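You operate a simulated robot arm through the tools that you are given. There is no shell and no other tool.

You are at the controls of a simulated robot arm. One attempt, no reset.

Task
Take the dowel from the work bench and put it on top of the green carton there. Put the small ticket that says "D2" from the work bench on the brown swatch and the small ticket that says "P5" in the grey tub. The order is free. Set down upright: small ticket.

The check looks at the end state, three seconds after you hand in, the way a careful person would. Anything else that was tipped, shoved, dropped, spilled or broken makes it a failure.

Robot
A 6-joint arm with a two-finger gripper, fixed in place. Base frame: the origin is at the foot of the arm, x ahead of it, y to its left, z up; the work surface is at about z = 0. Lengths are in mm, angles in rad, forces in N, time in s.
With the tool pointing down near the work surface it reaches from about 240 to 620 mm from the base axis. Its first joint turns from -1.152 to 1.152 rad. Payload 1.37 kg.
Tool frame: the origin (TCP) lies between the finger pads and is the grasp point; the fingertips stand 22 mm ahead of it; z points along the fingers, y is the line along which they close. The gripper opens to 92 mm. The gripper's body begins 65 mm behind the TCP.
Orientation is that of the tool frame in the base frame, as a unit quaternion [w, x, y, z]. With the fingers straight down and closing along the base's y, the tool's x points along the base's -x, its y along +y and its z along -z.

Tools
- The arm moves only by the tool apply_moves. Its argument "series" is a list of rows, each a list of 7 numbers: the turn, a rotation vector about the base's x, y, z in rad, then the shift along the base's x, y, z in mm, then the opening, from 0 (shut) to 1 (fully open). In form: [[ax, ay, az, x, y, z, hand], ...]. A call has 1 to 20 rows; each row shifts and turns the commanded pose from where the row before left it. Each row takes 0.2 s and may step no farther than 50 mm and 0.15 rad from the row before; otherwise, or with a gripper value out of range, the whole call is refused. Where a pose cannot be reached the arm comes as near as it can. A force on the tool above 40 N (or 10 N above the force at the start of the call, whichever is more), or a blocked arm, ends the call early, and 0.2 s more pass. The fingers move at their own pace and stop on an object; they squeeze with about 26 N. The grip force told is the motor's: it shows also when the fingers shut on nothing. Time passes only in rows, and 0.2 s behind the last, so rows that do not move let the fingers close. The reply holds the time, the measured pose of the TCP, the force on the tool along the base axes, the opening and the grip force, in the units named above and with some noise, with the torque about the TCP (base axes, N m) and any sound that the robot's microphone picked up.
- Cameras (640 x 400 px; columns grow to the right, rows downward): "scene" is fixed at [55.2, -476.6, 567.4]; the picture's right is [0.31, -0.95, 0.00], its down [-0.69, -0.22, -0.69] and it looks along [0.66, 0.21, -0.72] (base axes); focal length 310 px, centre (320, 200). "wrist" rides on the gripper at [71, 19, -102] in the tool frame; the picture's right is [-0.26, 0.97, 0.00], its down [-0.75, -0.20, -0.62] and it looks along [-0.60, -0.16, 0.78] (tool axes); focal length 280 px, centre (320, 200). There is no depth. A picture from a camera that has moved, and an enlarged one, comes with that camera's place and axes in the base frame and with its lens.
- get_image(camera): a new picture of that camera. It takes no simulated time.
- close_up(camera, box): a new picture of the part [left, top, right, bottom] of that camera's present view, enlarged. It takes no simulated time.
- hand_in(): hands the job in; it is judged then, once.

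Places have to be worked out from the pictures, the camera data and where the tool is seen. Open the gripper and draw the arm clear of the work before you hand the job in, unless the task says otherwise.

The tools are called after "Call:" as name(argument=value, ...) on one line, values as JSON. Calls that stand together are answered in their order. apply_moves: Moves the arm, as the interface text tells. Its arguments: {"type":"object","properties":{"series":{"type":"array"}},"required":["series"]} The other tools are called the same way: get_image (camera) takes a picture; close_up (camera, box) takes an enlarged picture of a part of a camera's view; hand_in () hands the job in.

At the start:

```text
t: 0.0
ee_pos: [416.1, -232.9, 295.3]
ee_rot: [0.002, 0.001, 1.0, 0.0]
wrist_force: [0.1, 0.2, 0.0]
moment: [-0.03, -0.02, -0.02]
finger_gap: 92.1
gripper_force: 0.0
```

scene: 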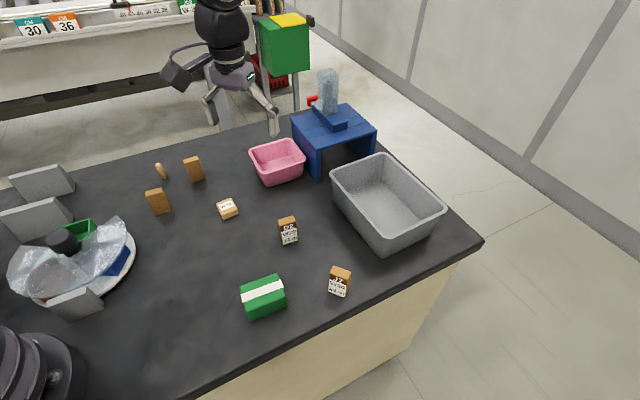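
wrist: 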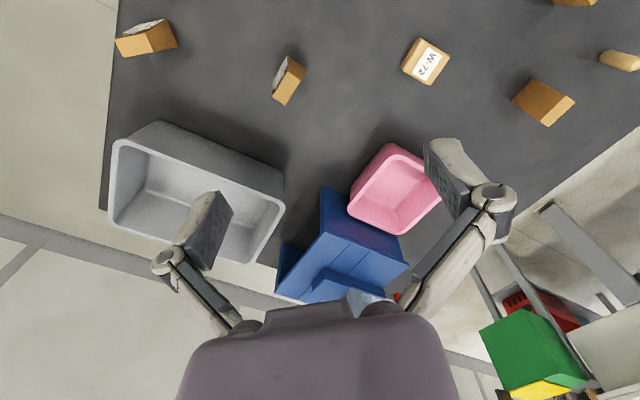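

The scene shows several small tan tickets, a green carton with a white band, a grey tub, and other items. I will enlarge parts of the view to read the labels and find the dowel and the brown swatch.

Call:
close_up(camera="scene", box=[130, 140, 250, 230])

Call:
close_up(camera="scene", box=[230, 200, 370, 320])

Call:
close_up(camera="scene", box=[0, 150, 160, 330])

Call:
close_up(camera="scene", box=[240, 60, 460, 260])

Call:
close_up(camera="wrist", box=[380, 0, 640, 160])

Call:
close_up(camera="wrist", box=[100, 0, 320, 140])

```text
4.44 times, centred on (190, 185) of scene
camera zoom: at [55.2, -476.6, 567.4], right [0.31, -0.95, 0.0], down [-0.69, -0.22, -0.69], along [0.66, 0.21, -0.72], focal length 1376 px, centre (898, 267)
```

zoom: 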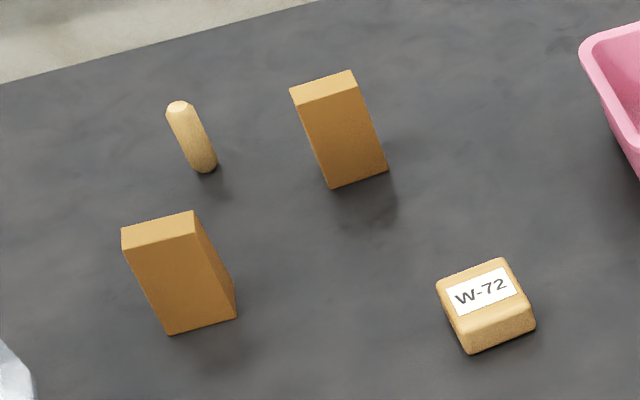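

```text
3.33 times, centred on (300, 260) of scene
camera zoom: at [55.2, -476.6, 567.4], right [0.31, -0.95, 0.0], down [-0.69, -0.22, -0.69], along [0.66, 0.21, -0.72], focal length 1032 px, centre (387, 0)
```

zoom: 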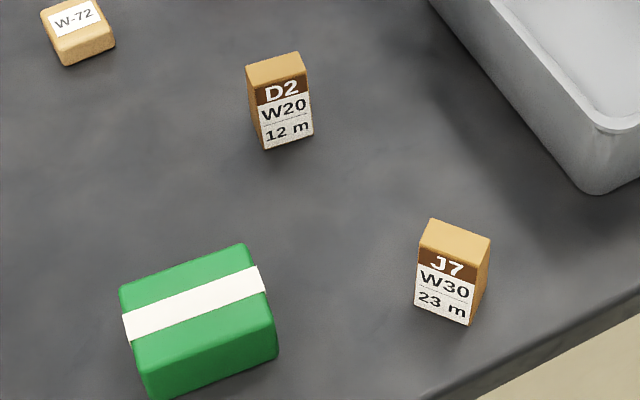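

```text
2.22 times, centred on (80, 240) of scene
camera zoom: at [55.2, -476.6, 567.4], right [0.31, -0.95, 0.0], down [-0.69, -0.22, -0.69], along [0.66, 0.21, -0.72], focal length 688 px, centre (853, 111)
```

zoom: 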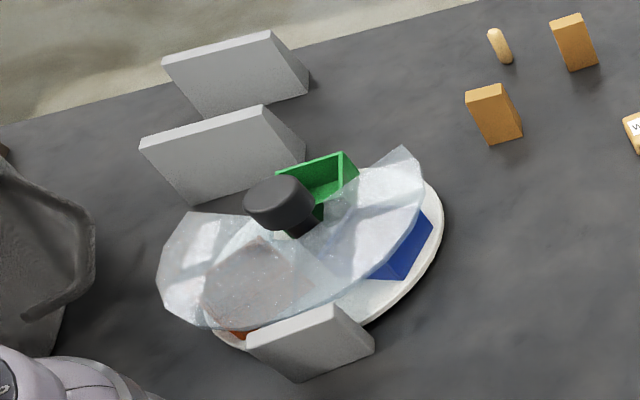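

```text
2.00 times, centred on (350, 160) of scene
camera zoom: at [55.2, -476.6, 567.4], right [0.31, -0.95, 0.0], down [-0.69, -0.22, -0.69], along [0.66, 0.21, -0.72], focal length 619 px, centre (260, 280)
```

zoom: 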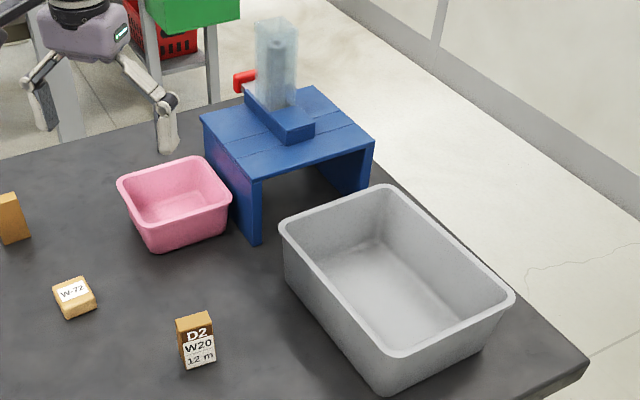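

```text
2.46 times, centred on (510, 80) of wrist
camera zoom: at [344.4, -214.0, 396.9], right [0.26, 0.96, 0.0], down [0.75, -0.2, 0.63], along [0.6, -0.16, -0.78], focal length 690 px, centre (-148, 495)
```

zoom: 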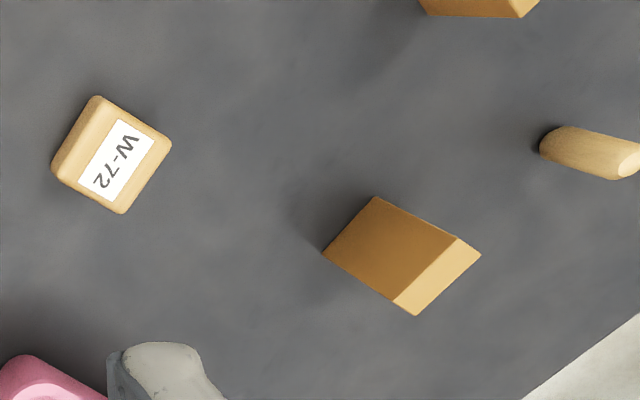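

```text
2.86 times, centred on (210, 70) of wrist
camera zoom: at [344.4, -214.0, 396.9], right [0.26, 0.96, 0.0], down [0.75, -0.2, 0.63], along [0.6, -0.16, -0.78], focal length 801 px, centre (634, 571)
```

zoom: 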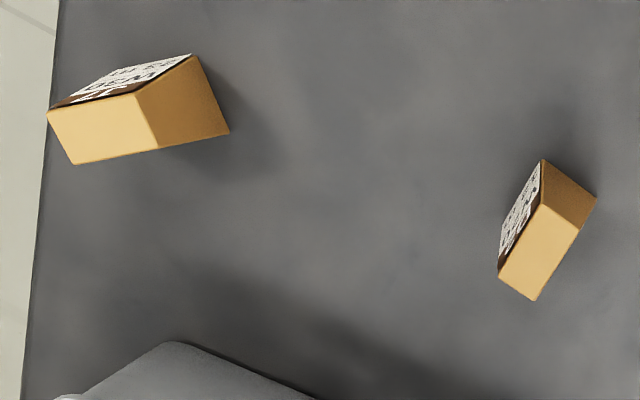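

Visible so far: D2 (near x≈426, y≈-290), J7, two tickets facing away, a standing dowel near (522,118), the green carton, and a carousel-like plate with a clear cover near (250,140). I'll swing the wrist camera high to look at the plate, turning the tool about z.

Call:
apply_moves(series=[[0, 0, 0.15, -15, 13, 5, 1], [0, 0, 0.15, -15, 13, 5, 1], [0, 0, 0.15, -15, 13, 5, 1], [0, 0, 0.15, -15, 13, 5, 1], [0, 0, 0.15, -15, 13, 5, 1], [0, 0, 0.15, -15, 13, 0, 1], [0, 0, 0.15, -15, 13, 0, 1], [0, 0, 0.15, -15, 13, 0, 1], [0, 0, 0.15, -15, 13, 0, 1], [0, 0, 0.15, -15, 13, 0, 1]])

Call:
get_image(camera="wrist")

Call:
get_image(camera="scene")

```text
t: 2.2
ee_pos: [265.4, -103.2, 320.0]
ee_rot: [0.0, -0.681, 0.732, 0.0]
wrist_force: [0.2, -0.9, -0.3]
moment: [-0.01, 0.01, 0.02]
finger_gap: 91.6
gripper_force: 0.0
```

```text
taken
camera wrist: at [240.7, -173.1, 422.1], right [-0.94, 0.33, 0.0], down [0.26, 0.74, 0.63], along [0.21, 0.59, -0.78], focal length 280 px, centre (320, 200)
```

wrist: 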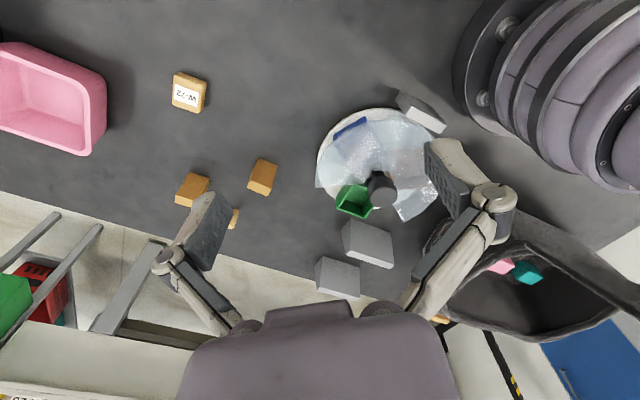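

```text
taken
```

scene: 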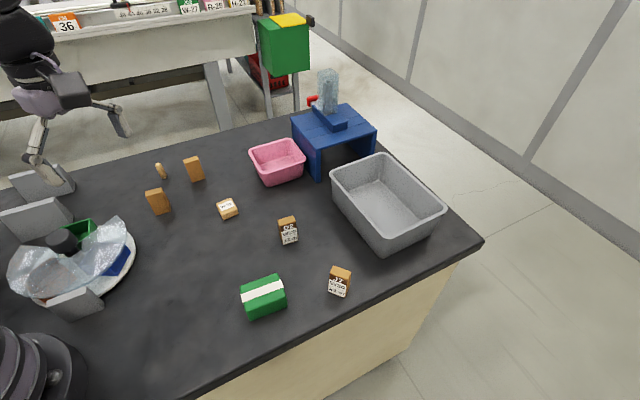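

Call:
close_up(camera="wrist", box=[290, 80, 470, 240])

Call:
close_up(camera="scene", box=[0, 190, 150, 330])

Call:
close_up(camera="wrist", box=[150, 130, 300, 250])

```text
2.50 times, centred on (380, 160) of wrist
camera zoom: at [240.7, -173.1, 422.1], right [-0.94, 0.33, 0.0], down [0.26, 0.74, 0.63], along [0.21, 0.59, -0.78], focal length 701 px, centre (170, 300)
```

zoom: 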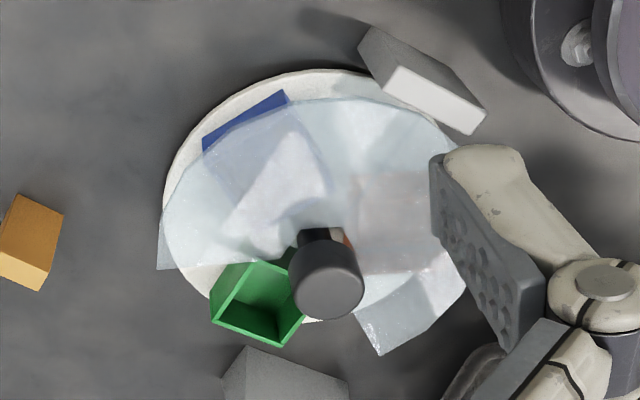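

```text
2.86 times, centred on (75, 260) of scene
camera zoom: at [55.2, -476.6, 567.4], right [0.31, -0.95, 0.0], down [-0.69, -0.22, -0.69], along [0.66, 0.21, -0.72], focal length 884 px, centre (1020, 29)
```

zoom: 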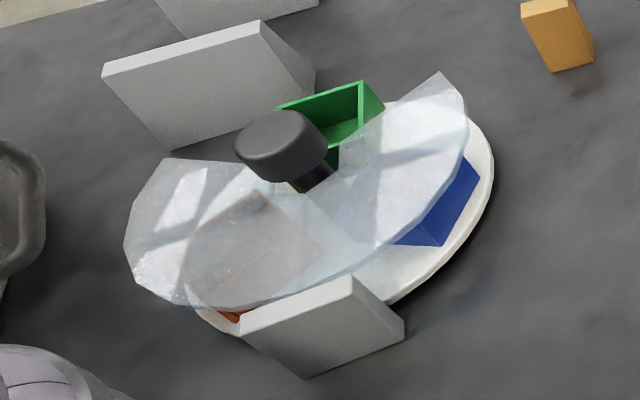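

```text
3.33 times, centred on (225, 190) of wrist
camera zoom: at [240.7, -173.1, 422.1], right [-0.94, 0.33, 0.0], down [0.26, 0.74, 0.63], along [0.21, 0.59, -0.78], focal length 935 px, centre (637, 233)
```

zoom: 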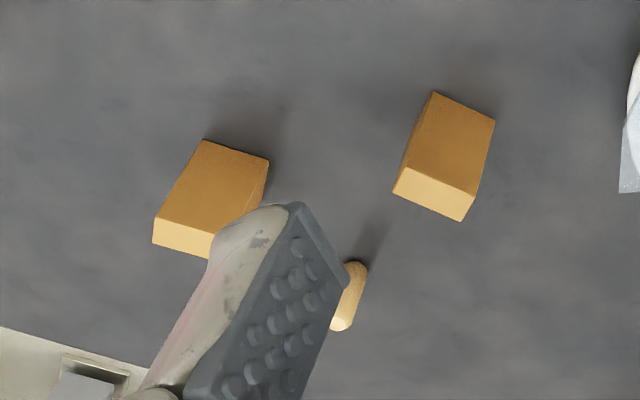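

The plate holds coloured open boxes under a clear ring cover, with the green one in the opening; no brown swatch is certain yet, nor is P5 readable. I'll move further out and turn the camera back towards the base to see the hidden ticket faces and behind the grey blocks.

Call:
apply_moves(series=[[0, 0, 0.15, 18, 18, 3, 1], [0, 0, 0.15, 18, 18, 3, 1], [0, 0, 0.15, 18, 18, 3, 1], [0, 0, 0.15, 18, 18, 3, 1], [0, 0, 0.15, 18, 18, 3, 1], [0, 0, 0.15, 18, 18, 0, 1], [0, 0, 0.15, 18, 18, 0, 1], [0, 0, 0.15, 18, 18, 0, 1], [0, 0, 0.15, 18, 18, 0, 1], [0, 0, 0.15, 18, 18, 0, 1]])

Call:
get_image(camera="wrist")

Call:
get_image(camera="scene")

```text
t: 4.4
ee_pos: [445.7, 75.7, 335.0]
ee_rot: [0.0, 0.998, -0.071, -0.001]
wrist_force: [1.4, 0.9, -0.1]
moment: [-0.01, -0.03, 0.03]
finger_gap: 92.1
gripper_force: 0.1
```

```text
taken
camera wrist: at [513.1, 48.7, 436.0], right [-0.4, -0.92, 0.0], down [-0.72, 0.31, 0.63], along [-0.58, 0.25, -0.78], focal length 280 px, centre (320, 200)
```

wrist: 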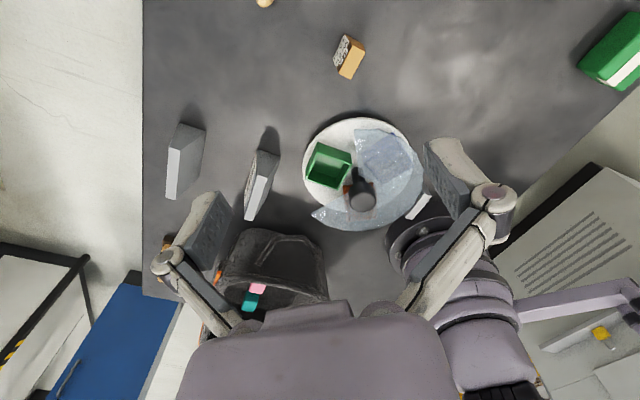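

```text
taken
```

scene: 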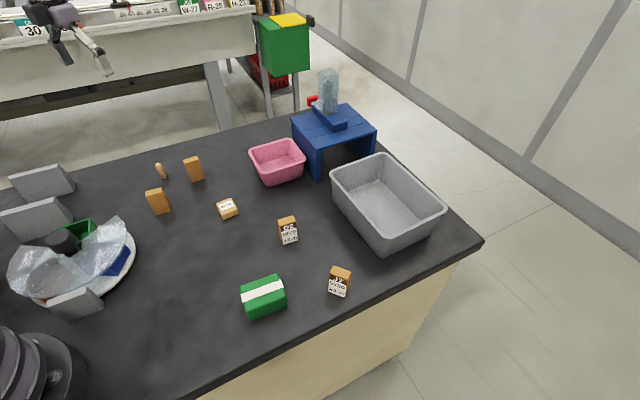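

Call:
close_up(camera="wrist", box=[310, 20, 390, 90])

Call:
close_up(camera="wrist", box=[290, 100, 440, 240])

Call:
close_up(camera="wrist", box=[150, 110, 350, 320])

```text
5.71 times, centred on (350, 55) of wrist
camera zoom: at [513.1, 48.7, 436.0], right [-0.4, -0.92, 0.0], down [-0.72, 0.31, 0.63], along [-0.58, 0.25, -0.78], focal length 1602 px, centre (149, 1029)
```

zoom: 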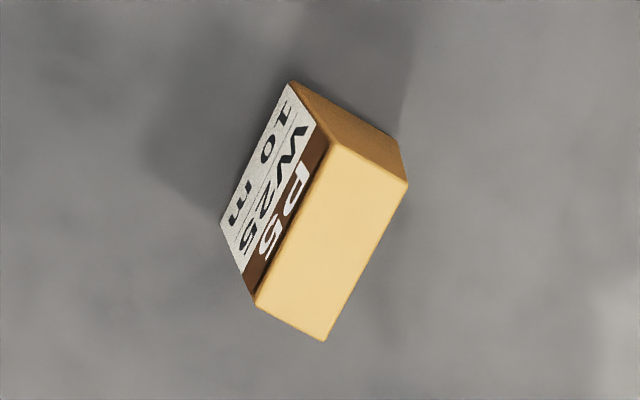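

```text
2.86 times, centred on (365, 170) of wrist
camera zoom: at [513.1, 48.7, 436.0], right [-0.4, -0.92, 0.0], down [-0.72, 0.31, 0.63], along [-0.58, 0.25, -0.78], focal length 801 px, centre (191, 286)
```

zoom: 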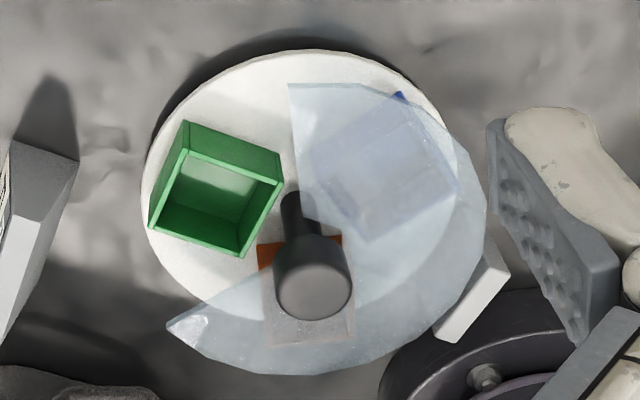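

```text
1.90 times, centred on (250, 215) of wrist
camera zoom: at [513.1, 48.7, 436.0], right [-0.4, -0.92, 0.0], down [-0.72, 0.31, 0.63], along [-0.58, 0.25, -0.78], focal length 534 px, centre (453, 171)
```

zoom: 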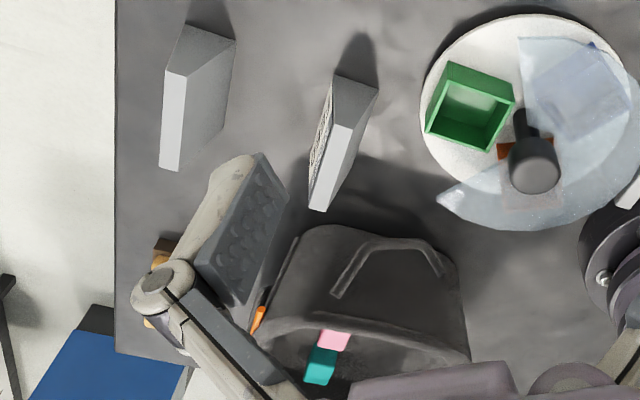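

P5 is the ticket at about (413,38). A brown thing is partly hidden by the finger at the far left, and the grey blocks seem to have writing on their far faces, so I'll go further left to look.

Call:
apply_moves(series=[[0, 0, 0.1, -6, 28, 0, 1], [0, 0, 0.1, -6, 28, 0, 1], [0, 0, 0.1, -6, 28, 0, 1], [0, 0, 0.1, -6, 28, 0, 1], [0, 0, 0.1, -6, 28, 0, 1], [0, 0, 0.1, -6, 28, 0, 1], [0, 0, 0.1, -6, 28, 0, 1], [0, 0, 0.1, -6, 28, 0, 1]])

Call:
get_image(camera="wrist")

Call:
get_image(camera="scene")

```text
t: 6.2
ee_pos: [360.8, 343.9, 335.0]
ee_rot: [0.006, 0.949, 0.315, 0.002]
wrist_force: [0.1, -0.5, -0.6]
moment: [-0.01, 0.03, 0.01]
finger_gap: 92.2
gripper_force: 0.1
out of reach, approached as far as the arm can: row 6, 7, 8
```

```text
taken
camera wrist: at [428.4, 372.6, 436.6], right [0.37, -0.93, 0.01], down [-0.73, -0.28, 0.62], along [-0.57, -0.24, -0.78], focal length 280 px, centre (320, 200)
```

wrist: 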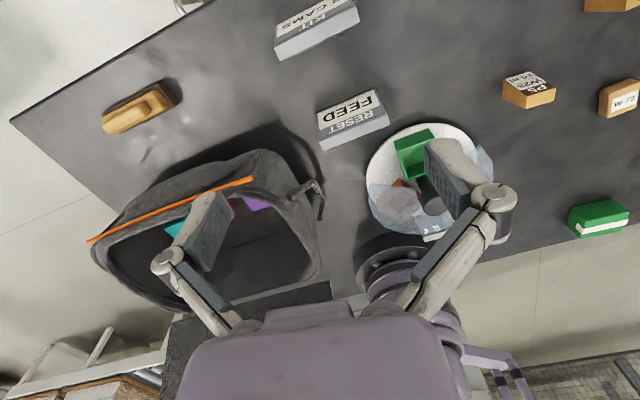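

```text
taken
```

scene: 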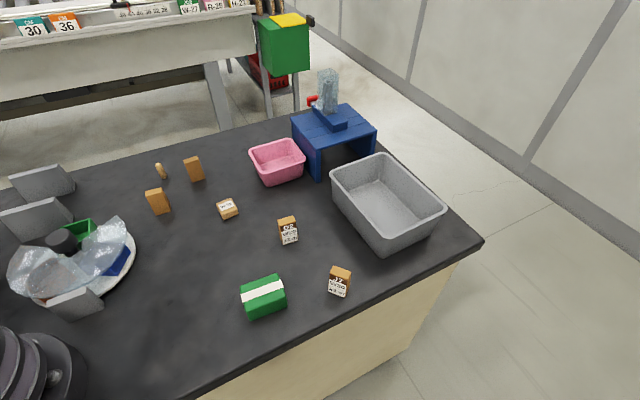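

Call:
close_up(camera="wrist", box=[260, 0, 400, 160])

Call:
close_up(camera="wrist", box=[360, 110, 500, 250])

Call:
close_up(camera="wrist", box=[490, 50, 640, 140])

Call:
close_up(camera="wrist", box=[80, 60, 320, 240])

Call:
close_up(camera="scene", box=[280, 60, 400, 180])

```text
2.50 times, centred on (330, 80) of wrist
camera zoom: at [428.4, 372.6, 436.6], right [0.37, -0.93, 0.01], down [-0.73, -0.28, 0.62], along [-0.57, -0.24, -0.78], focal length 701 px, centre (295, 500)
```

zoom: 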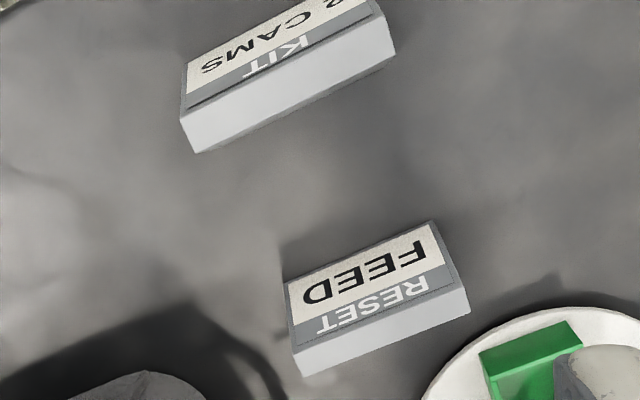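

```text
2.86 times, centred on (430, 180) of wrist
camera zoom: at [428.4, 372.6, 436.6], right [0.37, -0.93, 0.01], down [-0.73, -0.28, 0.62], along [-0.57, -0.24, -0.78], focal length 801 px, centre (6, 257)
```

zoom: 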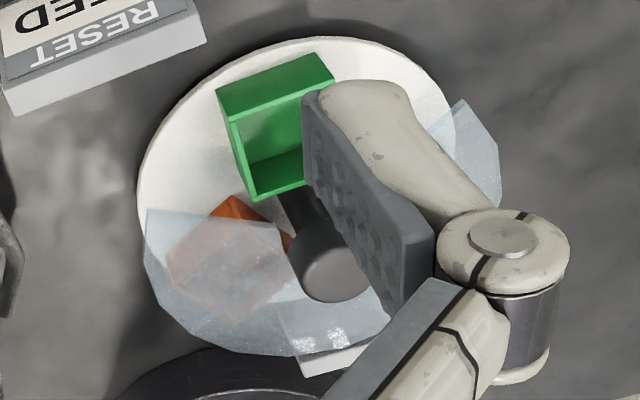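

```text
4.27 times, centred on (565, 95) of wrist
camera zoom: at [428.4, 372.6, 436.6], right [0.37, -0.93, 0.01], down [-0.73, -0.28, 0.62], along [-0.57, -0.24, -0.78], focal length 1196 px, centre (-725, 648)
```

zoom: 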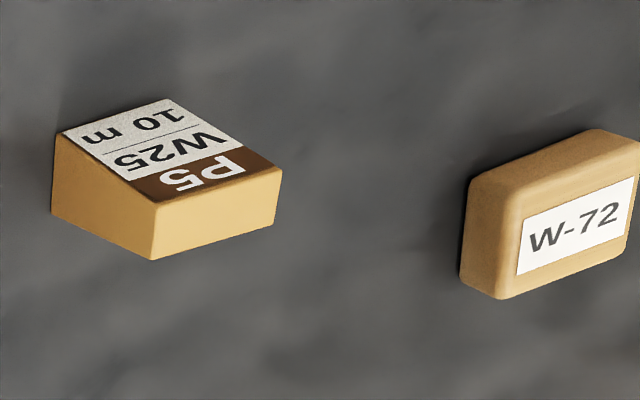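

```text
2.22 times, centred on (200, 150) of wrist
camera zoom: at [428.4, 372.6, 436.6], right [0.37, -0.93, 0.01], down [-0.73, -0.28, 0.62], along [-0.57, -0.24, -0.78], focal length 623 px, centre (587, 311)
```

zoom: 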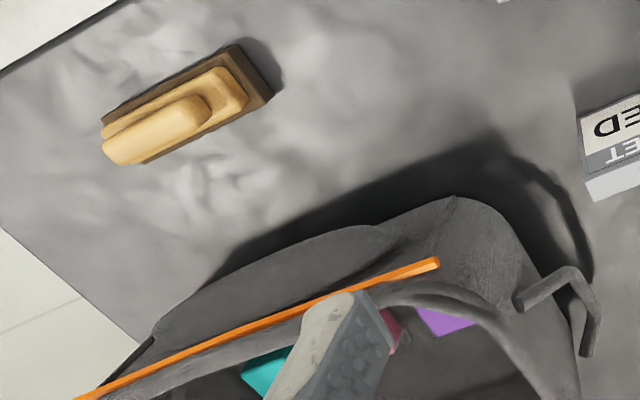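

```text
3.33 times, centred on (340, 120) of scene
camera zoom: at [55.2, -476.6, 567.4], right [0.31, -0.95, 0.0], down [-0.69, -0.22, -0.69], along [0.66, 0.21, -0.72], focal length 1032 px, centre (253, 467)
```

zoom: 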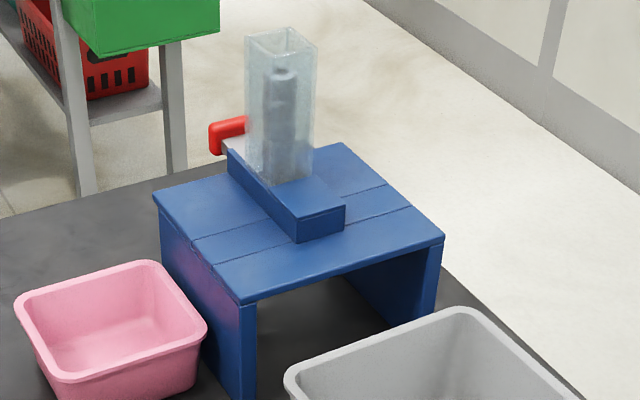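

The grey blocks only carry text ("RESET FEED", "KIT CAMS") and the left brown thing is a brush. There is an orange/brown patch under the clear cover of the plate that may be the swatch, so I'll get a closer camera view of it.

Call:
apply_moves(series=[[0, 0, -0.1, 14, -38, -14, 1], [0, 0, -0.1, 14, -38, -14, 1], [0, 0, -0.1, 14, -38, -14, 1], [0, 0, -0.1, 14, -38, -14, 1], [0, 0, -0.1, 14, -38, -14, 1]])

Call:
get_image(camera="wrist")

Call:
close_up(camera="scene", box=[10, 210, 110, 320])

```text
t: 7.4
ee_pos: [432.0, 152.3, 263.5]
ee_rot: [0.0, 0.997, 0.077, -0.001]
wrist_force: [0.0, 0.4, 0.7]
moment: [0.03, -0.02, 0.0]
finger_gap: 92.0
gripper_force: 0.1
```

```text
taken
camera wrist: at [505.2, 144.8, 364.4], right [-0.11, -0.99, 0.0], down [-0.78, 0.09, 0.63], along [-0.62, 0.07, -0.78], focal length 280 px, centre (320, 200)
```

wrist: 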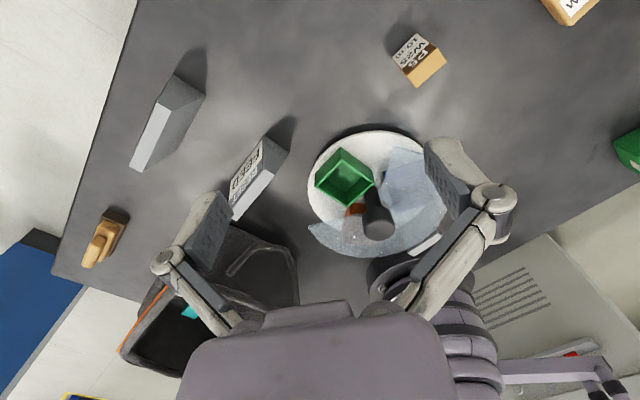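

```text
3.64 times, centred on (60, 265) of scene
camera zoom: at [55.2, -476.5, 567.4], right [0.31, -0.95, 0.0], down [-0.69, -0.22, -0.69], along [0.66, 0.21, -0.72], focal length 1125 px, centre (1266, -36)
```

zoom: 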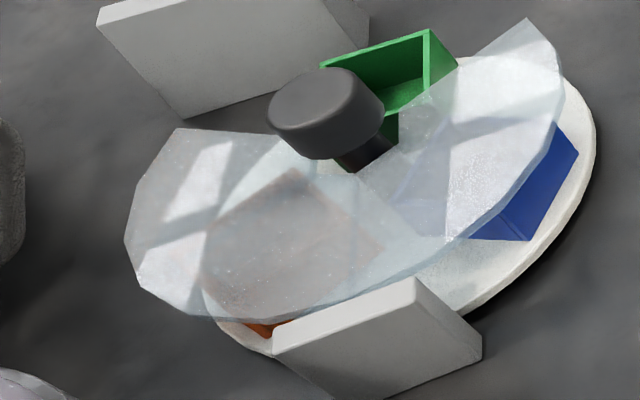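

Call:
close_up(camera="wrist", box=[300, 120, 460, 270])

Call:
close_up(camera="wrist", box=[330, 190, 400, 260])

```text
2.67 times, centred on (380, 195) of wrist
camera zoom: at [505.2, 144.8, 364.4], right [-0.11, -0.99, 0.0], down [-0.78, 0.09, 0.63], along [-0.62, 0.07, -0.78], focal length 748 px, centre (160, 213)
```

zoom: 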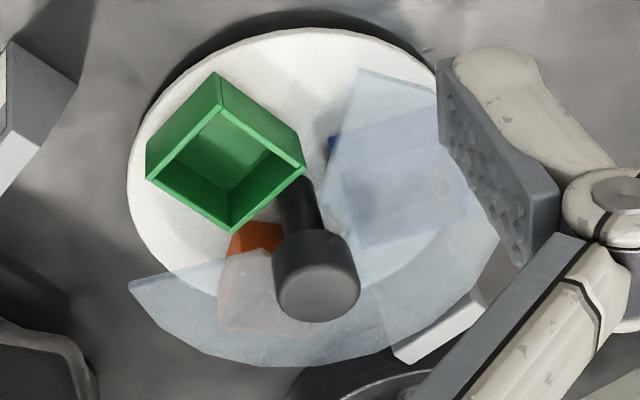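

```text
5.71 times, centred on (365, 225) of wrist
camera zoom: at [505.2, 144.8, 364.4], right [-0.11, -0.99, 0.0], down [-0.78, 0.09, 0.63], along [-0.62, 0.07, -0.78], focal length 1602 px, centre (63, 57)
```

zoom: 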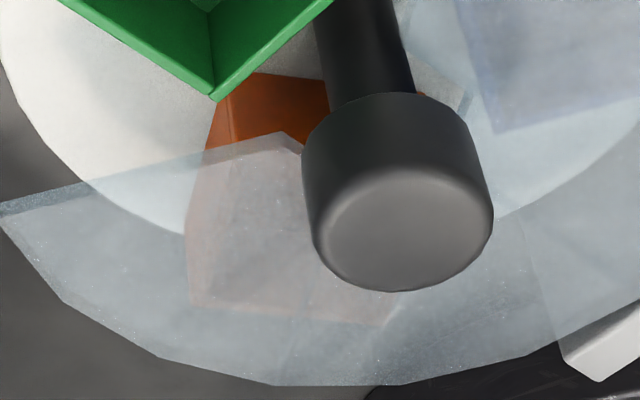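

The rust thing under the cover is an open box like the green and blue ones, so the brown swatch must be elsewhere. I'll turn back and look low towards the blue stand, pink tray and tub.

Call:
apply_moves(series=[[0, 0, -0.15, -2, -15, -3, 1], [0, 0, -0.15, -2, -15, -3, 1], [0, 0, -0.15, -2, -15, -3, 1], [0, 0, -0.15, -2, -15, -3, 1], [0, 0, -0.15, -2, -15, -3, 1], [0, 0, -0.15, -2, -15, -3, 1], [0, 0, -0.15, -2, -15, -3, 1], [0, 0, -0.15, -2, -15, -3, 1], [0, 0, -0.15, -2, -15, -3, 1], [0, 0, -0.15, -2, -15, -3, 1], [0, 0, -0.15, -2, -15, -3, 1], [0, 0, -0.15, -2, -15, -3, 1], [0, 0, -0.15, -2, -15, -3, 1], [0, 0, -0.15, -2, -15, -3, 1], [0, 0, -0.15, -2, -15, -3, 1], [0, 0, -0.15, -2, -15, -3, 1], [0, 0, -0.15, -2, -15, -3, 1], [0, 0, -0.15, -2, -15, -3, 1], [0, 0, -0.15, -2, -15, -3, 1], [0, 0, -0.15, -2, -15, -3, 1]])

Call:
get_image(camera="wrist")

```text
t: 11.6
ee_pos: [391.3, -144.8, 203.2]
ee_rot: [0.001, -0.148, 0.989, 0.0]
wrist_force: [0.4, 0.5, 0.1]
moment: [0.0, 0.0, 0.02]
finger_gap: 92.3
gripper_force: 0.1
```

```text
taken
camera wrist: at [316.7, -147.7, 304.9], right [-0.03, 1.0, 0.0], down [0.78, 0.02, 0.63], along [0.63, 0.02, -0.78], focal length 280 px, centre (320, 200)
```

wrist: 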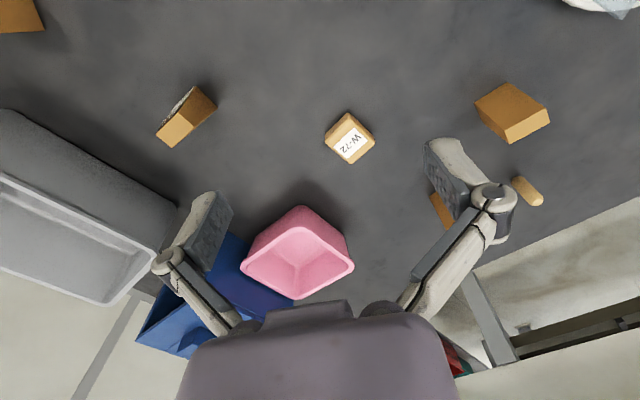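

Nothing brown on the open bench here. I'll turn the camera right and tilt it up to see beneath the blue stand.

Call:
apply_moves(series=[[0, 0, -0.15, 2, 0, -10, 1], [0, 0, -0.15, 2, 0, -10, 1], [0, 0, -0.15, 2, 0, -10, 1], [0, 0, -0.15, 2, 0, -10, 1], [-0.065, -0.135, 0, 0, 0, 0, 1], [-0.065, -0.135, 0, 0, 0, 0, 1], [-0.065, -0.135, 0, 0, 0, 0, 1]])

Call:
get_image(camera="wrist")

Call:
get_image(camera="scene")

```text
t: 13.2
ee_pos: [402.5, -135.0, 162.5]
ee_rot: [0.178, 0.142, 0.973, -0.025]
wrist_force: [0.1, 0.1, -0.9]
moment: [-0.01, 0.02, 0.03]
finger_gap: 91.9
gripper_force: 0.0
out of reach, approached as far as the arm can: row 7
```

```text
taken
camera wrist: at [308.9, -86.7, 231.6], right [0.51, 0.85, 0.1], down [0.4, -0.34, 0.85], along [0.76, -0.4, -0.52], focal length 280 px, centre (320, 200)
```

wrist: 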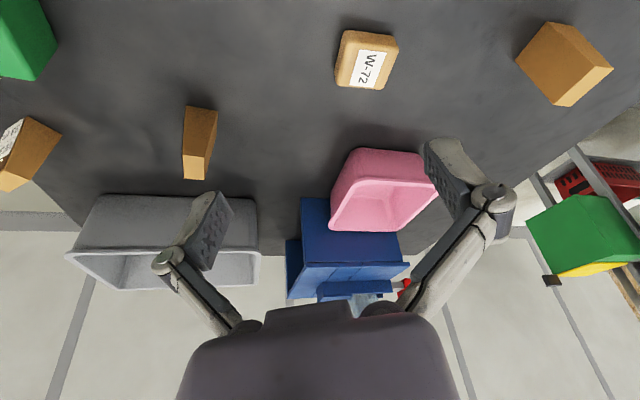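

```text
taken
```

scene: 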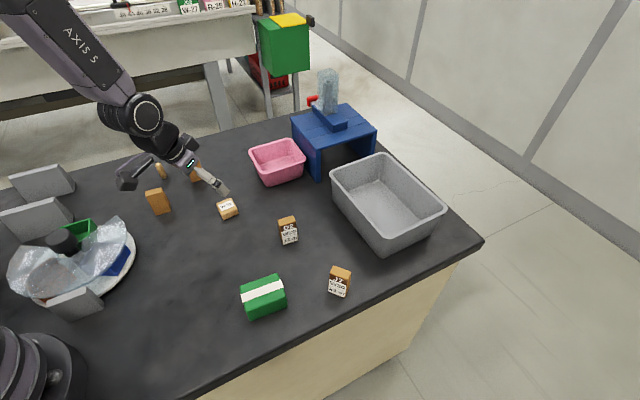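

From here no brown patch is visible either, and the tilt ran into a joint limit. I'll level the tool, rise, and go out over the right side towards the tub to look into and behind it and to learn how far the arm reaches there.

Call:
apply_moves(series=[[0.065, 0.135, 0, 0, 0, 15, 1], [0.065, 0.135, 0, 0, 0, 15, 1], [0.03, 0.063, 0, 0, 0, 15, 1], [0, 0, 0, 0, -30, 25, 1], [0, 0, 0, 0, -30, 25, 1], [0, 0, 0, 0, -30, 20, 1], [0, 0, 0, 0, -30, 20, 1], [0, 0, 0, 0, -30, 0, 1], [0, 0, 0, 0, -30, 0, 1]])

Call:
get_image(camera="wrist")

```text
t: 15.2
ee_pos: [402.1, -319.2, 289.9]
ee_rot: [0.066, 0.148, 0.987, 0.0]
wrist_force: [-0.5, 0.3, 0.4]
moment: [0.02, 0.0, 0.0]
finger_gap: 92.3
gripper_force: 0.1
out of reach, approached as far as the arm can: row 1
```

```text
taken
camera wrist: at [326.3, -277.4, 383.3], right [0.53, 0.85, 0.05], down [0.57, -0.4, 0.71], along [0.62, -0.35, -0.7], focal length 280 px, centre (320, 200)
```

wrist: 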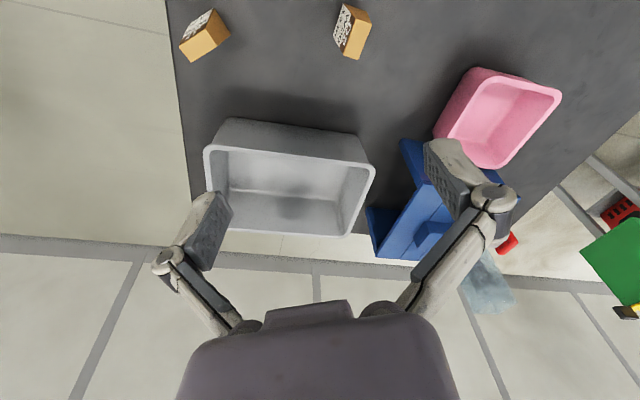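

The tub is clearly visible, empty, and sits well out. I'll test how far the arm extends over it at this height, keeping away from the tube on the blue stand.

Call:
apply_moves(series=[[0, 0, 0, 18, -18, 0, 1], [0, 0, 0, 18, -18, 0, 1], [0, 0, 0, 18, -18, 0, 1], [0, 0, 0, 18, -18, 0, 1], [0, 0, 0, 18, -18, 0, 1], [0, 0, 0, 18, -18, 0, 1]])

Call:
get_image(camera="wrist")

Call:
get_image(camera="scene")

```text
t: 16.6
ee_pos: [494.7, -417.0, 291.3]
ee_rot: [0.064, 0.149, 0.987, 0.001]
wrist_force: [-0.6, 0.7, 1.0]
moment: [-0.04, 0.03, -0.04]
finger_gap: 91.9
gripper_force: 0.1
out of reach, approached as far as the arm can: row 6
```

```text
taken
camera wrist: at [420.4, -375.3, 384.8], right [0.53, 0.85, 0.05], down [0.57, -0.41, 0.71], along [0.62, -0.35, -0.7], focal length 280 px, centre (320, 200)
```

wrist: 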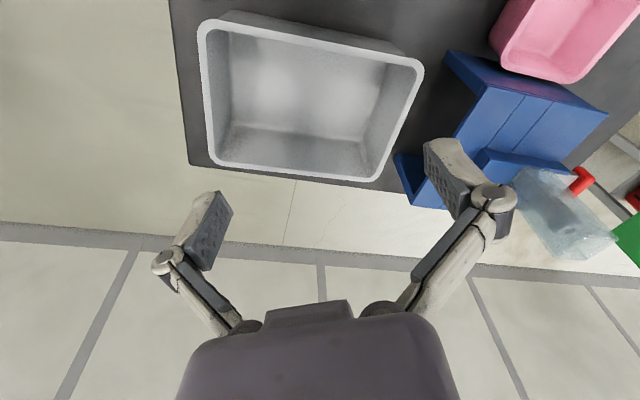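

```text
taken
```

scene: 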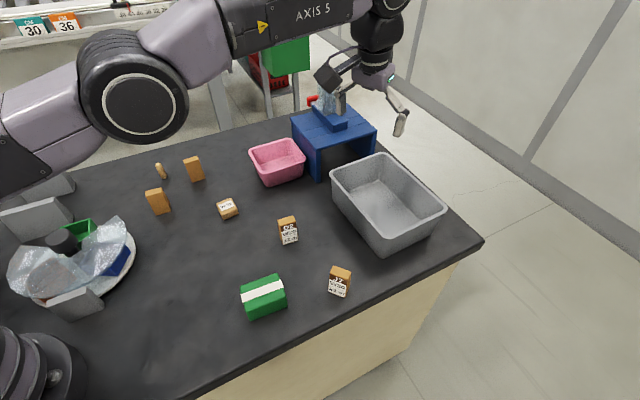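

At this height and nearly vertical it reaches about r = 647. I'll check whether tilting the fingers outward extends it.

Call:
apply_moves(series=[[-0.095, -0.113, 0, 10, -8, -5, 1], [-0.095, -0.113, 0, 10, -8, -5, 1], [-0.095, -0.113, 0, 10, -8, -5, 1], [-0.095, -0.113, 0, 10, -8, -5, 1]])

Call:
get_image(camera="scene")

Call:
get_image(camera="wrist")

```text
t: 17.6
ee_pos: [536.2, -448.7, 273.3]
ee_rot: [0.31, 0.129, 0.93, -0.152]
wrist_force: [-0.2, -1.1, -0.4]
moment: [0.04, 0.04, 0.02]
finger_gap: 92.0
gripper_force: 0.1
```

```text
taken
```

scene: 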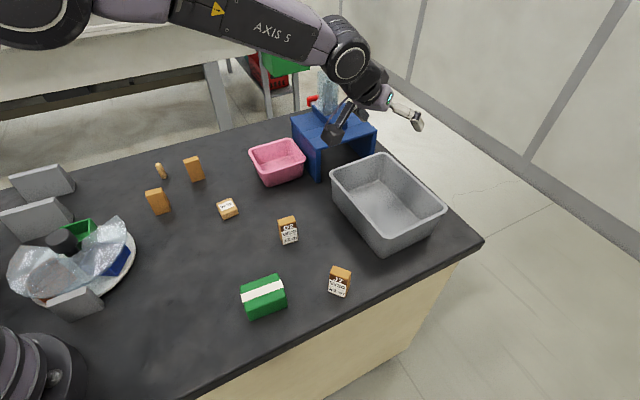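

```text
taken
camera wrist: at [432.5, -383.5, 303.2], right [0.53, 0.85, -0.03], down [0.18, -0.07, 0.98], along [0.83, -0.52, -0.19], focal length 280 px, centre (320, 200)
```

wrist: 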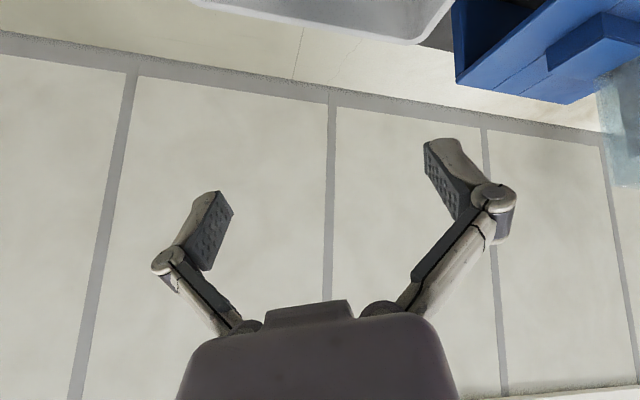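

Tilting 0.7 rad gives r ≈ 700 here, which is enough to get past the tub's near wall. Now I'll level out, retreat, and return for a closer camera look at the rust-coloured thing on the plate.

Call:
apply_moves(series=[[0.0788, 0.1167, 0, -20, 16, 5, 1], [0.0788, 0.1167, 0, -20, 16, 5, 1], [0.0788, 0.1167, 0, -20, 16, 5, 1], [0.0788, 0.1167, 0, -20, 16, 0, 1], [0.0788, 0.1167, 0, -20, 16, 0, 1], [0, 0, 0.15, 0, 35, 0, 1], [0, 0, 0.15, 0, 35, 0, 1], [0, 0, 0.15, 0, 35, 0, 1], [0, 0, 0.15, 0, 35, 0, 1], [0, 0, 0.15, 0, 35, 0, 1], [0, 0, 0.15, 0, 35, 0, 1], [0, 0, 0.15, 0, 35, 0, 1], [0, 0, 0.15, 0, 35, 0, 1], [0, 0, 0.15, 0, 35, 0, 1], [0, 0, 0.15, 0, 35, 0, 1], [0, 0, 0.15, 0, 35, 0, 1], [0, 0, 0.15, 0, 35, 0, 1], [0, 0, 0.15, 0, 35, 0, 1], [0, 0, 0.15, 0, 30, 0, 1], [0, 0, 0.15, 0, 20, 0, 1]])

Call:
apply_moves(series=[[0, 0, 0.15, 0, 5, -5, 1], [0, 0, 0.15, 0, 5, -5, 1], [0, 0, 0.15, 0, 5, -5, 1], [0, 0, 0.15, 0, 5, -5, 1], [0, 0, 0.15, 0, 5, -5, 1], [0, 0, 0.15, 0, 5, -5, 1], [0, 0, 0.15, 0, 5, -5, 1], [0, 0, 0.15, 0, 5, -5, 1], [0, 0, 0.15, 0, 5, -5, 1]])

Call:
get_image(camera="wrist")

```text
t: 21.8
ee_pos: [435.7, 138.8, 287.8]
ee_rot: [0.0, 0.834, -0.552, 0.0]
wrist_force: [0.0, -0.2, -1.4]
moment: [-0.01, 0.0, 0.01]
finger_gap: 92.3
gripper_force: 0.0
```

```text
t: 23.8
ee_pos: [438.3, 182.4, 244.0]
ee_rot: [0.0, 0.996, 0.091, 0.0]
wrist_force: [0.5, -0.7, 0.1]
moment: [0.02, -0.01, 0.02]
finger_gap: 92.1
gripper_force: 0.1
```

```text
taken
camera wrist: at [509.9, 176.0, 345.4], right [-0.08, -1.0, 0.0], down [-0.78, 0.06, 0.62], along [-0.62, 0.05, -0.78], focal length 280 px, centre (320, 200)
```

wrist: 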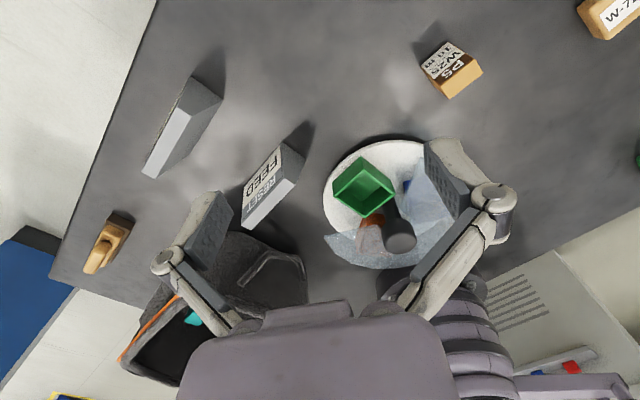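

Call:
close_up(camera="wrist", box=[320, 180, 430, 275])

Call:
close_up(camera="wrist", box=[340, 200, 400, 260])

Call:
close_up(camera="wrist", box=[130, 70, 320, 240])

```text
4.21 times, centred on (375, 228) of wrist
camera zoom: at [509.9, 176.0, 345.4], right [-0.08, -1.0, 0.0], down [-0.78, 0.06, 0.62], along [-0.62, 0.05, -0.78], focal length 1181 px, centre (88, 84)
```

zoom: 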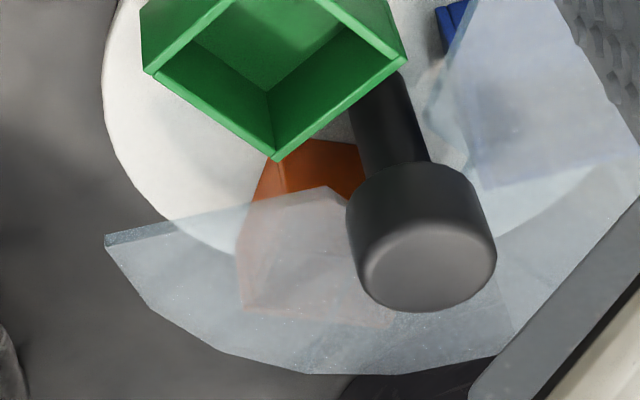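

```text
6.67 times, centred on (370, 230) of wrist
camera zoom: at [509.9, 176.0, 345.4], right [-0.08, -1.0, 0.0], down [-0.78, 0.06, 0.62], along [-0.62, 0.05, -0.78], focal length 1869 px, centre (-13, 0)
```

zoom: 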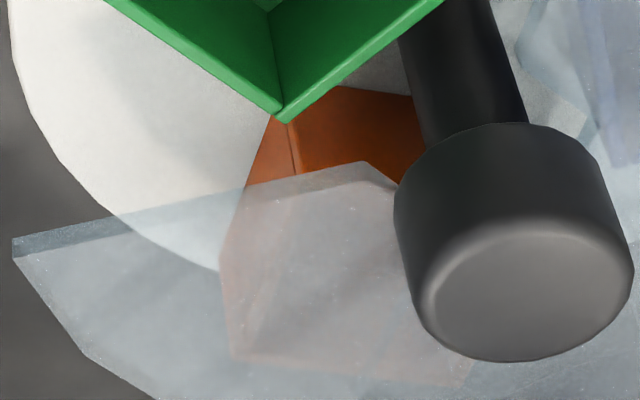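

```text
2.35 times, centred on (225, 155) of wrist
camera zoom: at [509.9, 176.0, 345.4], right [-0.08, -1.0, 0.0], down [-0.78, 0.06, 0.62], along [-0.62, 0.05, -0.78], focal length 660 px, centre (544, 306)
```

zoom: 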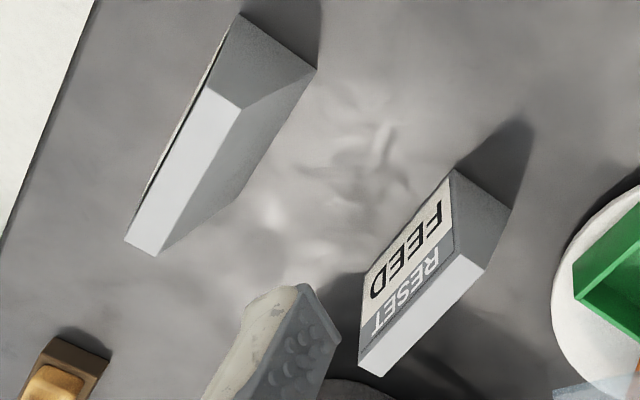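

The rust thing has side walls like the green box. I'll magnify it and the rest of the bench through the fixed camera, and check under the blue stand too.

Call:
close_up(camera="scene", box=[25, 245, 95, 300])

Call:
close_up(camera="scene", box=[305, 120, 385, 180])

Call:
close_up(camera="scene", box=[0, 290, 200, 400])

Call:
close_up(camera="scene", box=[245, 130, 315, 190])

Call:
close_up(camera="scene", box=[330, 150, 450, 260])

```text
7.27 times, centred on (60, 272) of scene
camera zoom: at [55.2, -476.6, 567.4], right [0.31, -0.95, 0.0], down [-0.69, -0.22, -0.69], along [0.66, 0.21, -0.72], focal length 2251 px, centre (2211, -327)
```

zoom: 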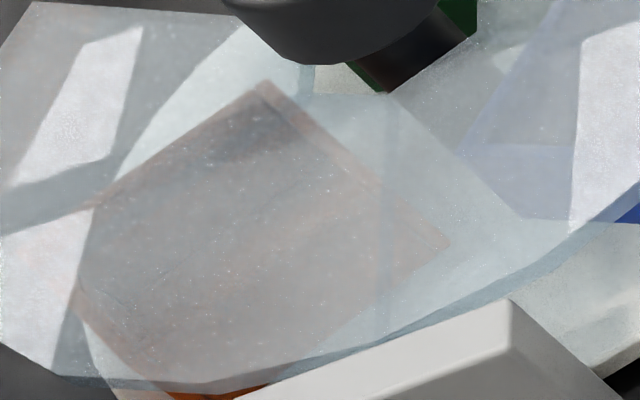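

```text
6.67 times, centred on (345, 150) of scene
camera zoom: at [55.2, -476.6, 567.4], right [0.31, -0.95, 0.0], down [-0.69, -0.22, -0.69], along [0.66, 0.21, -0.72], focal length 2063 px, centre (153, 533)
```

zoom: 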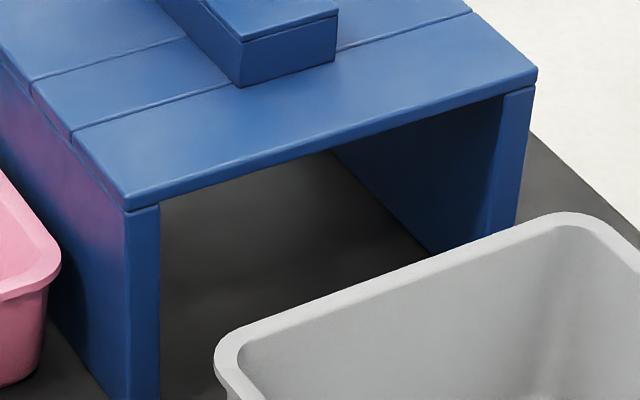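

```text
3.20 times, centred on (100, 345) of scene
camera zoom: at [55.2, -476.6, 567.4], right [0.31, -0.95, 0.0], down [-0.69, -0.22, -0.69], along [0.66, 0.21, -0.72], focal length 990 px, centre (1024, -264)
```

zoom: 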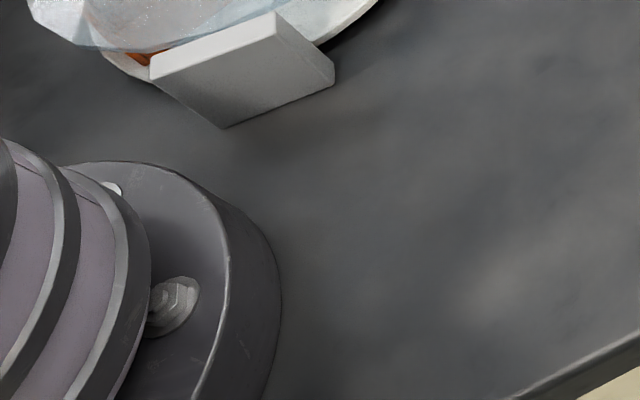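

```text
6.67 times, centred on (280, 160) of scene
camera zoom: at [55.2, -476.6, 567.4], right [0.31, -0.95, 0.0], down [-0.69, -0.22, -0.69], along [0.66, 0.21, -0.72], focal length 2063 px, centre (587, 467)
```

zoom: 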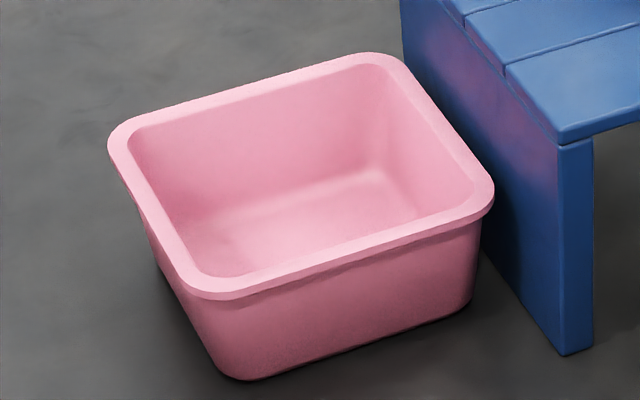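

```text
3.64 times, centred on (390, 205) of scene
camera zoom: at [55.2, -476.6, 567.4], right [0.31, -0.95, 0.0], down [-0.69, -0.22, -0.69], along [0.66, 0.21, -0.72], focal length 1125 px, centre (66, 182)
```

zoom: 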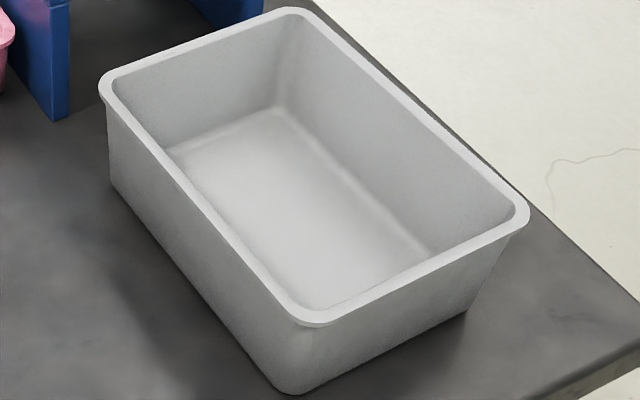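

The rust item is an open box like the others, under the clear cover. I'll shift sideways so the finger no longer hides the third grey block and the plate, to read its sign and inspect the boxes.

Call:
apply_moves(series=[[0, 0, 0, 0, -35, 0, 1], [0, 0, 0, 0, -35, 0, 1], [0, 0, 0, 0, -30, 0, 1]])

Call:
get_image(camera="wrist")

Call:
close_up(camera="wrist", box=[250, 130, 430, 280])

```text
t: 24.6
ee_pos: [426.9, 112.3, 241.3]
ee_rot: [0.011, 0.997, 0.082, 0.003]
wrist_force: [0.0, -0.1, -0.1]
moment: [-0.02, -0.05, -0.03]
finger_gap: 92.1
gripper_force: 0.0
out of reach, approached as far as the arm can: row 2, 3
```

```text
taken
camera wrist: at [498.7, 108.3, 343.6], right [-0.1, -0.99, 0.02], down [-0.78, 0.09, 0.62], along [-0.62, 0.05, -0.79], focal length 280 px, centre (320, 200)
```

wrist: 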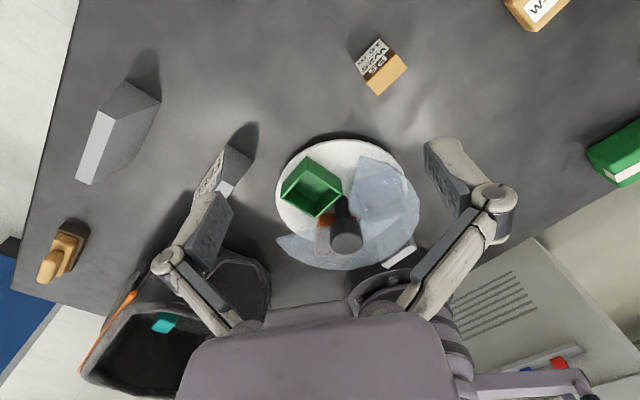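

```text
2.67 times, centred on (340, 205) of wrist
camera zoom: at [498.7, 108.3, 343.6], right [-0.1, -0.99, 0.02], down [-0.78, 0.09, 0.62], along [-0.62, 0.05, -0.79], focal length 748 px, centre (267, 187)
```

zoom: 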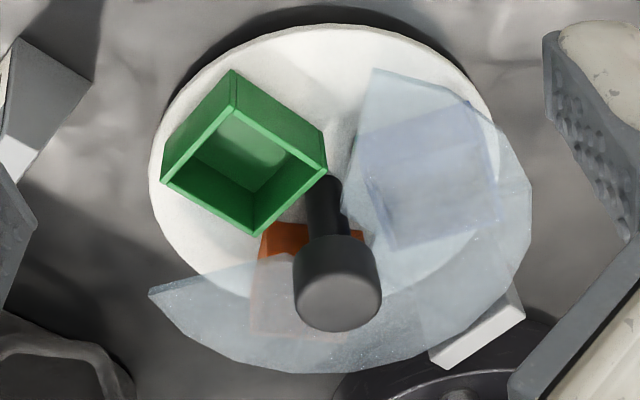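

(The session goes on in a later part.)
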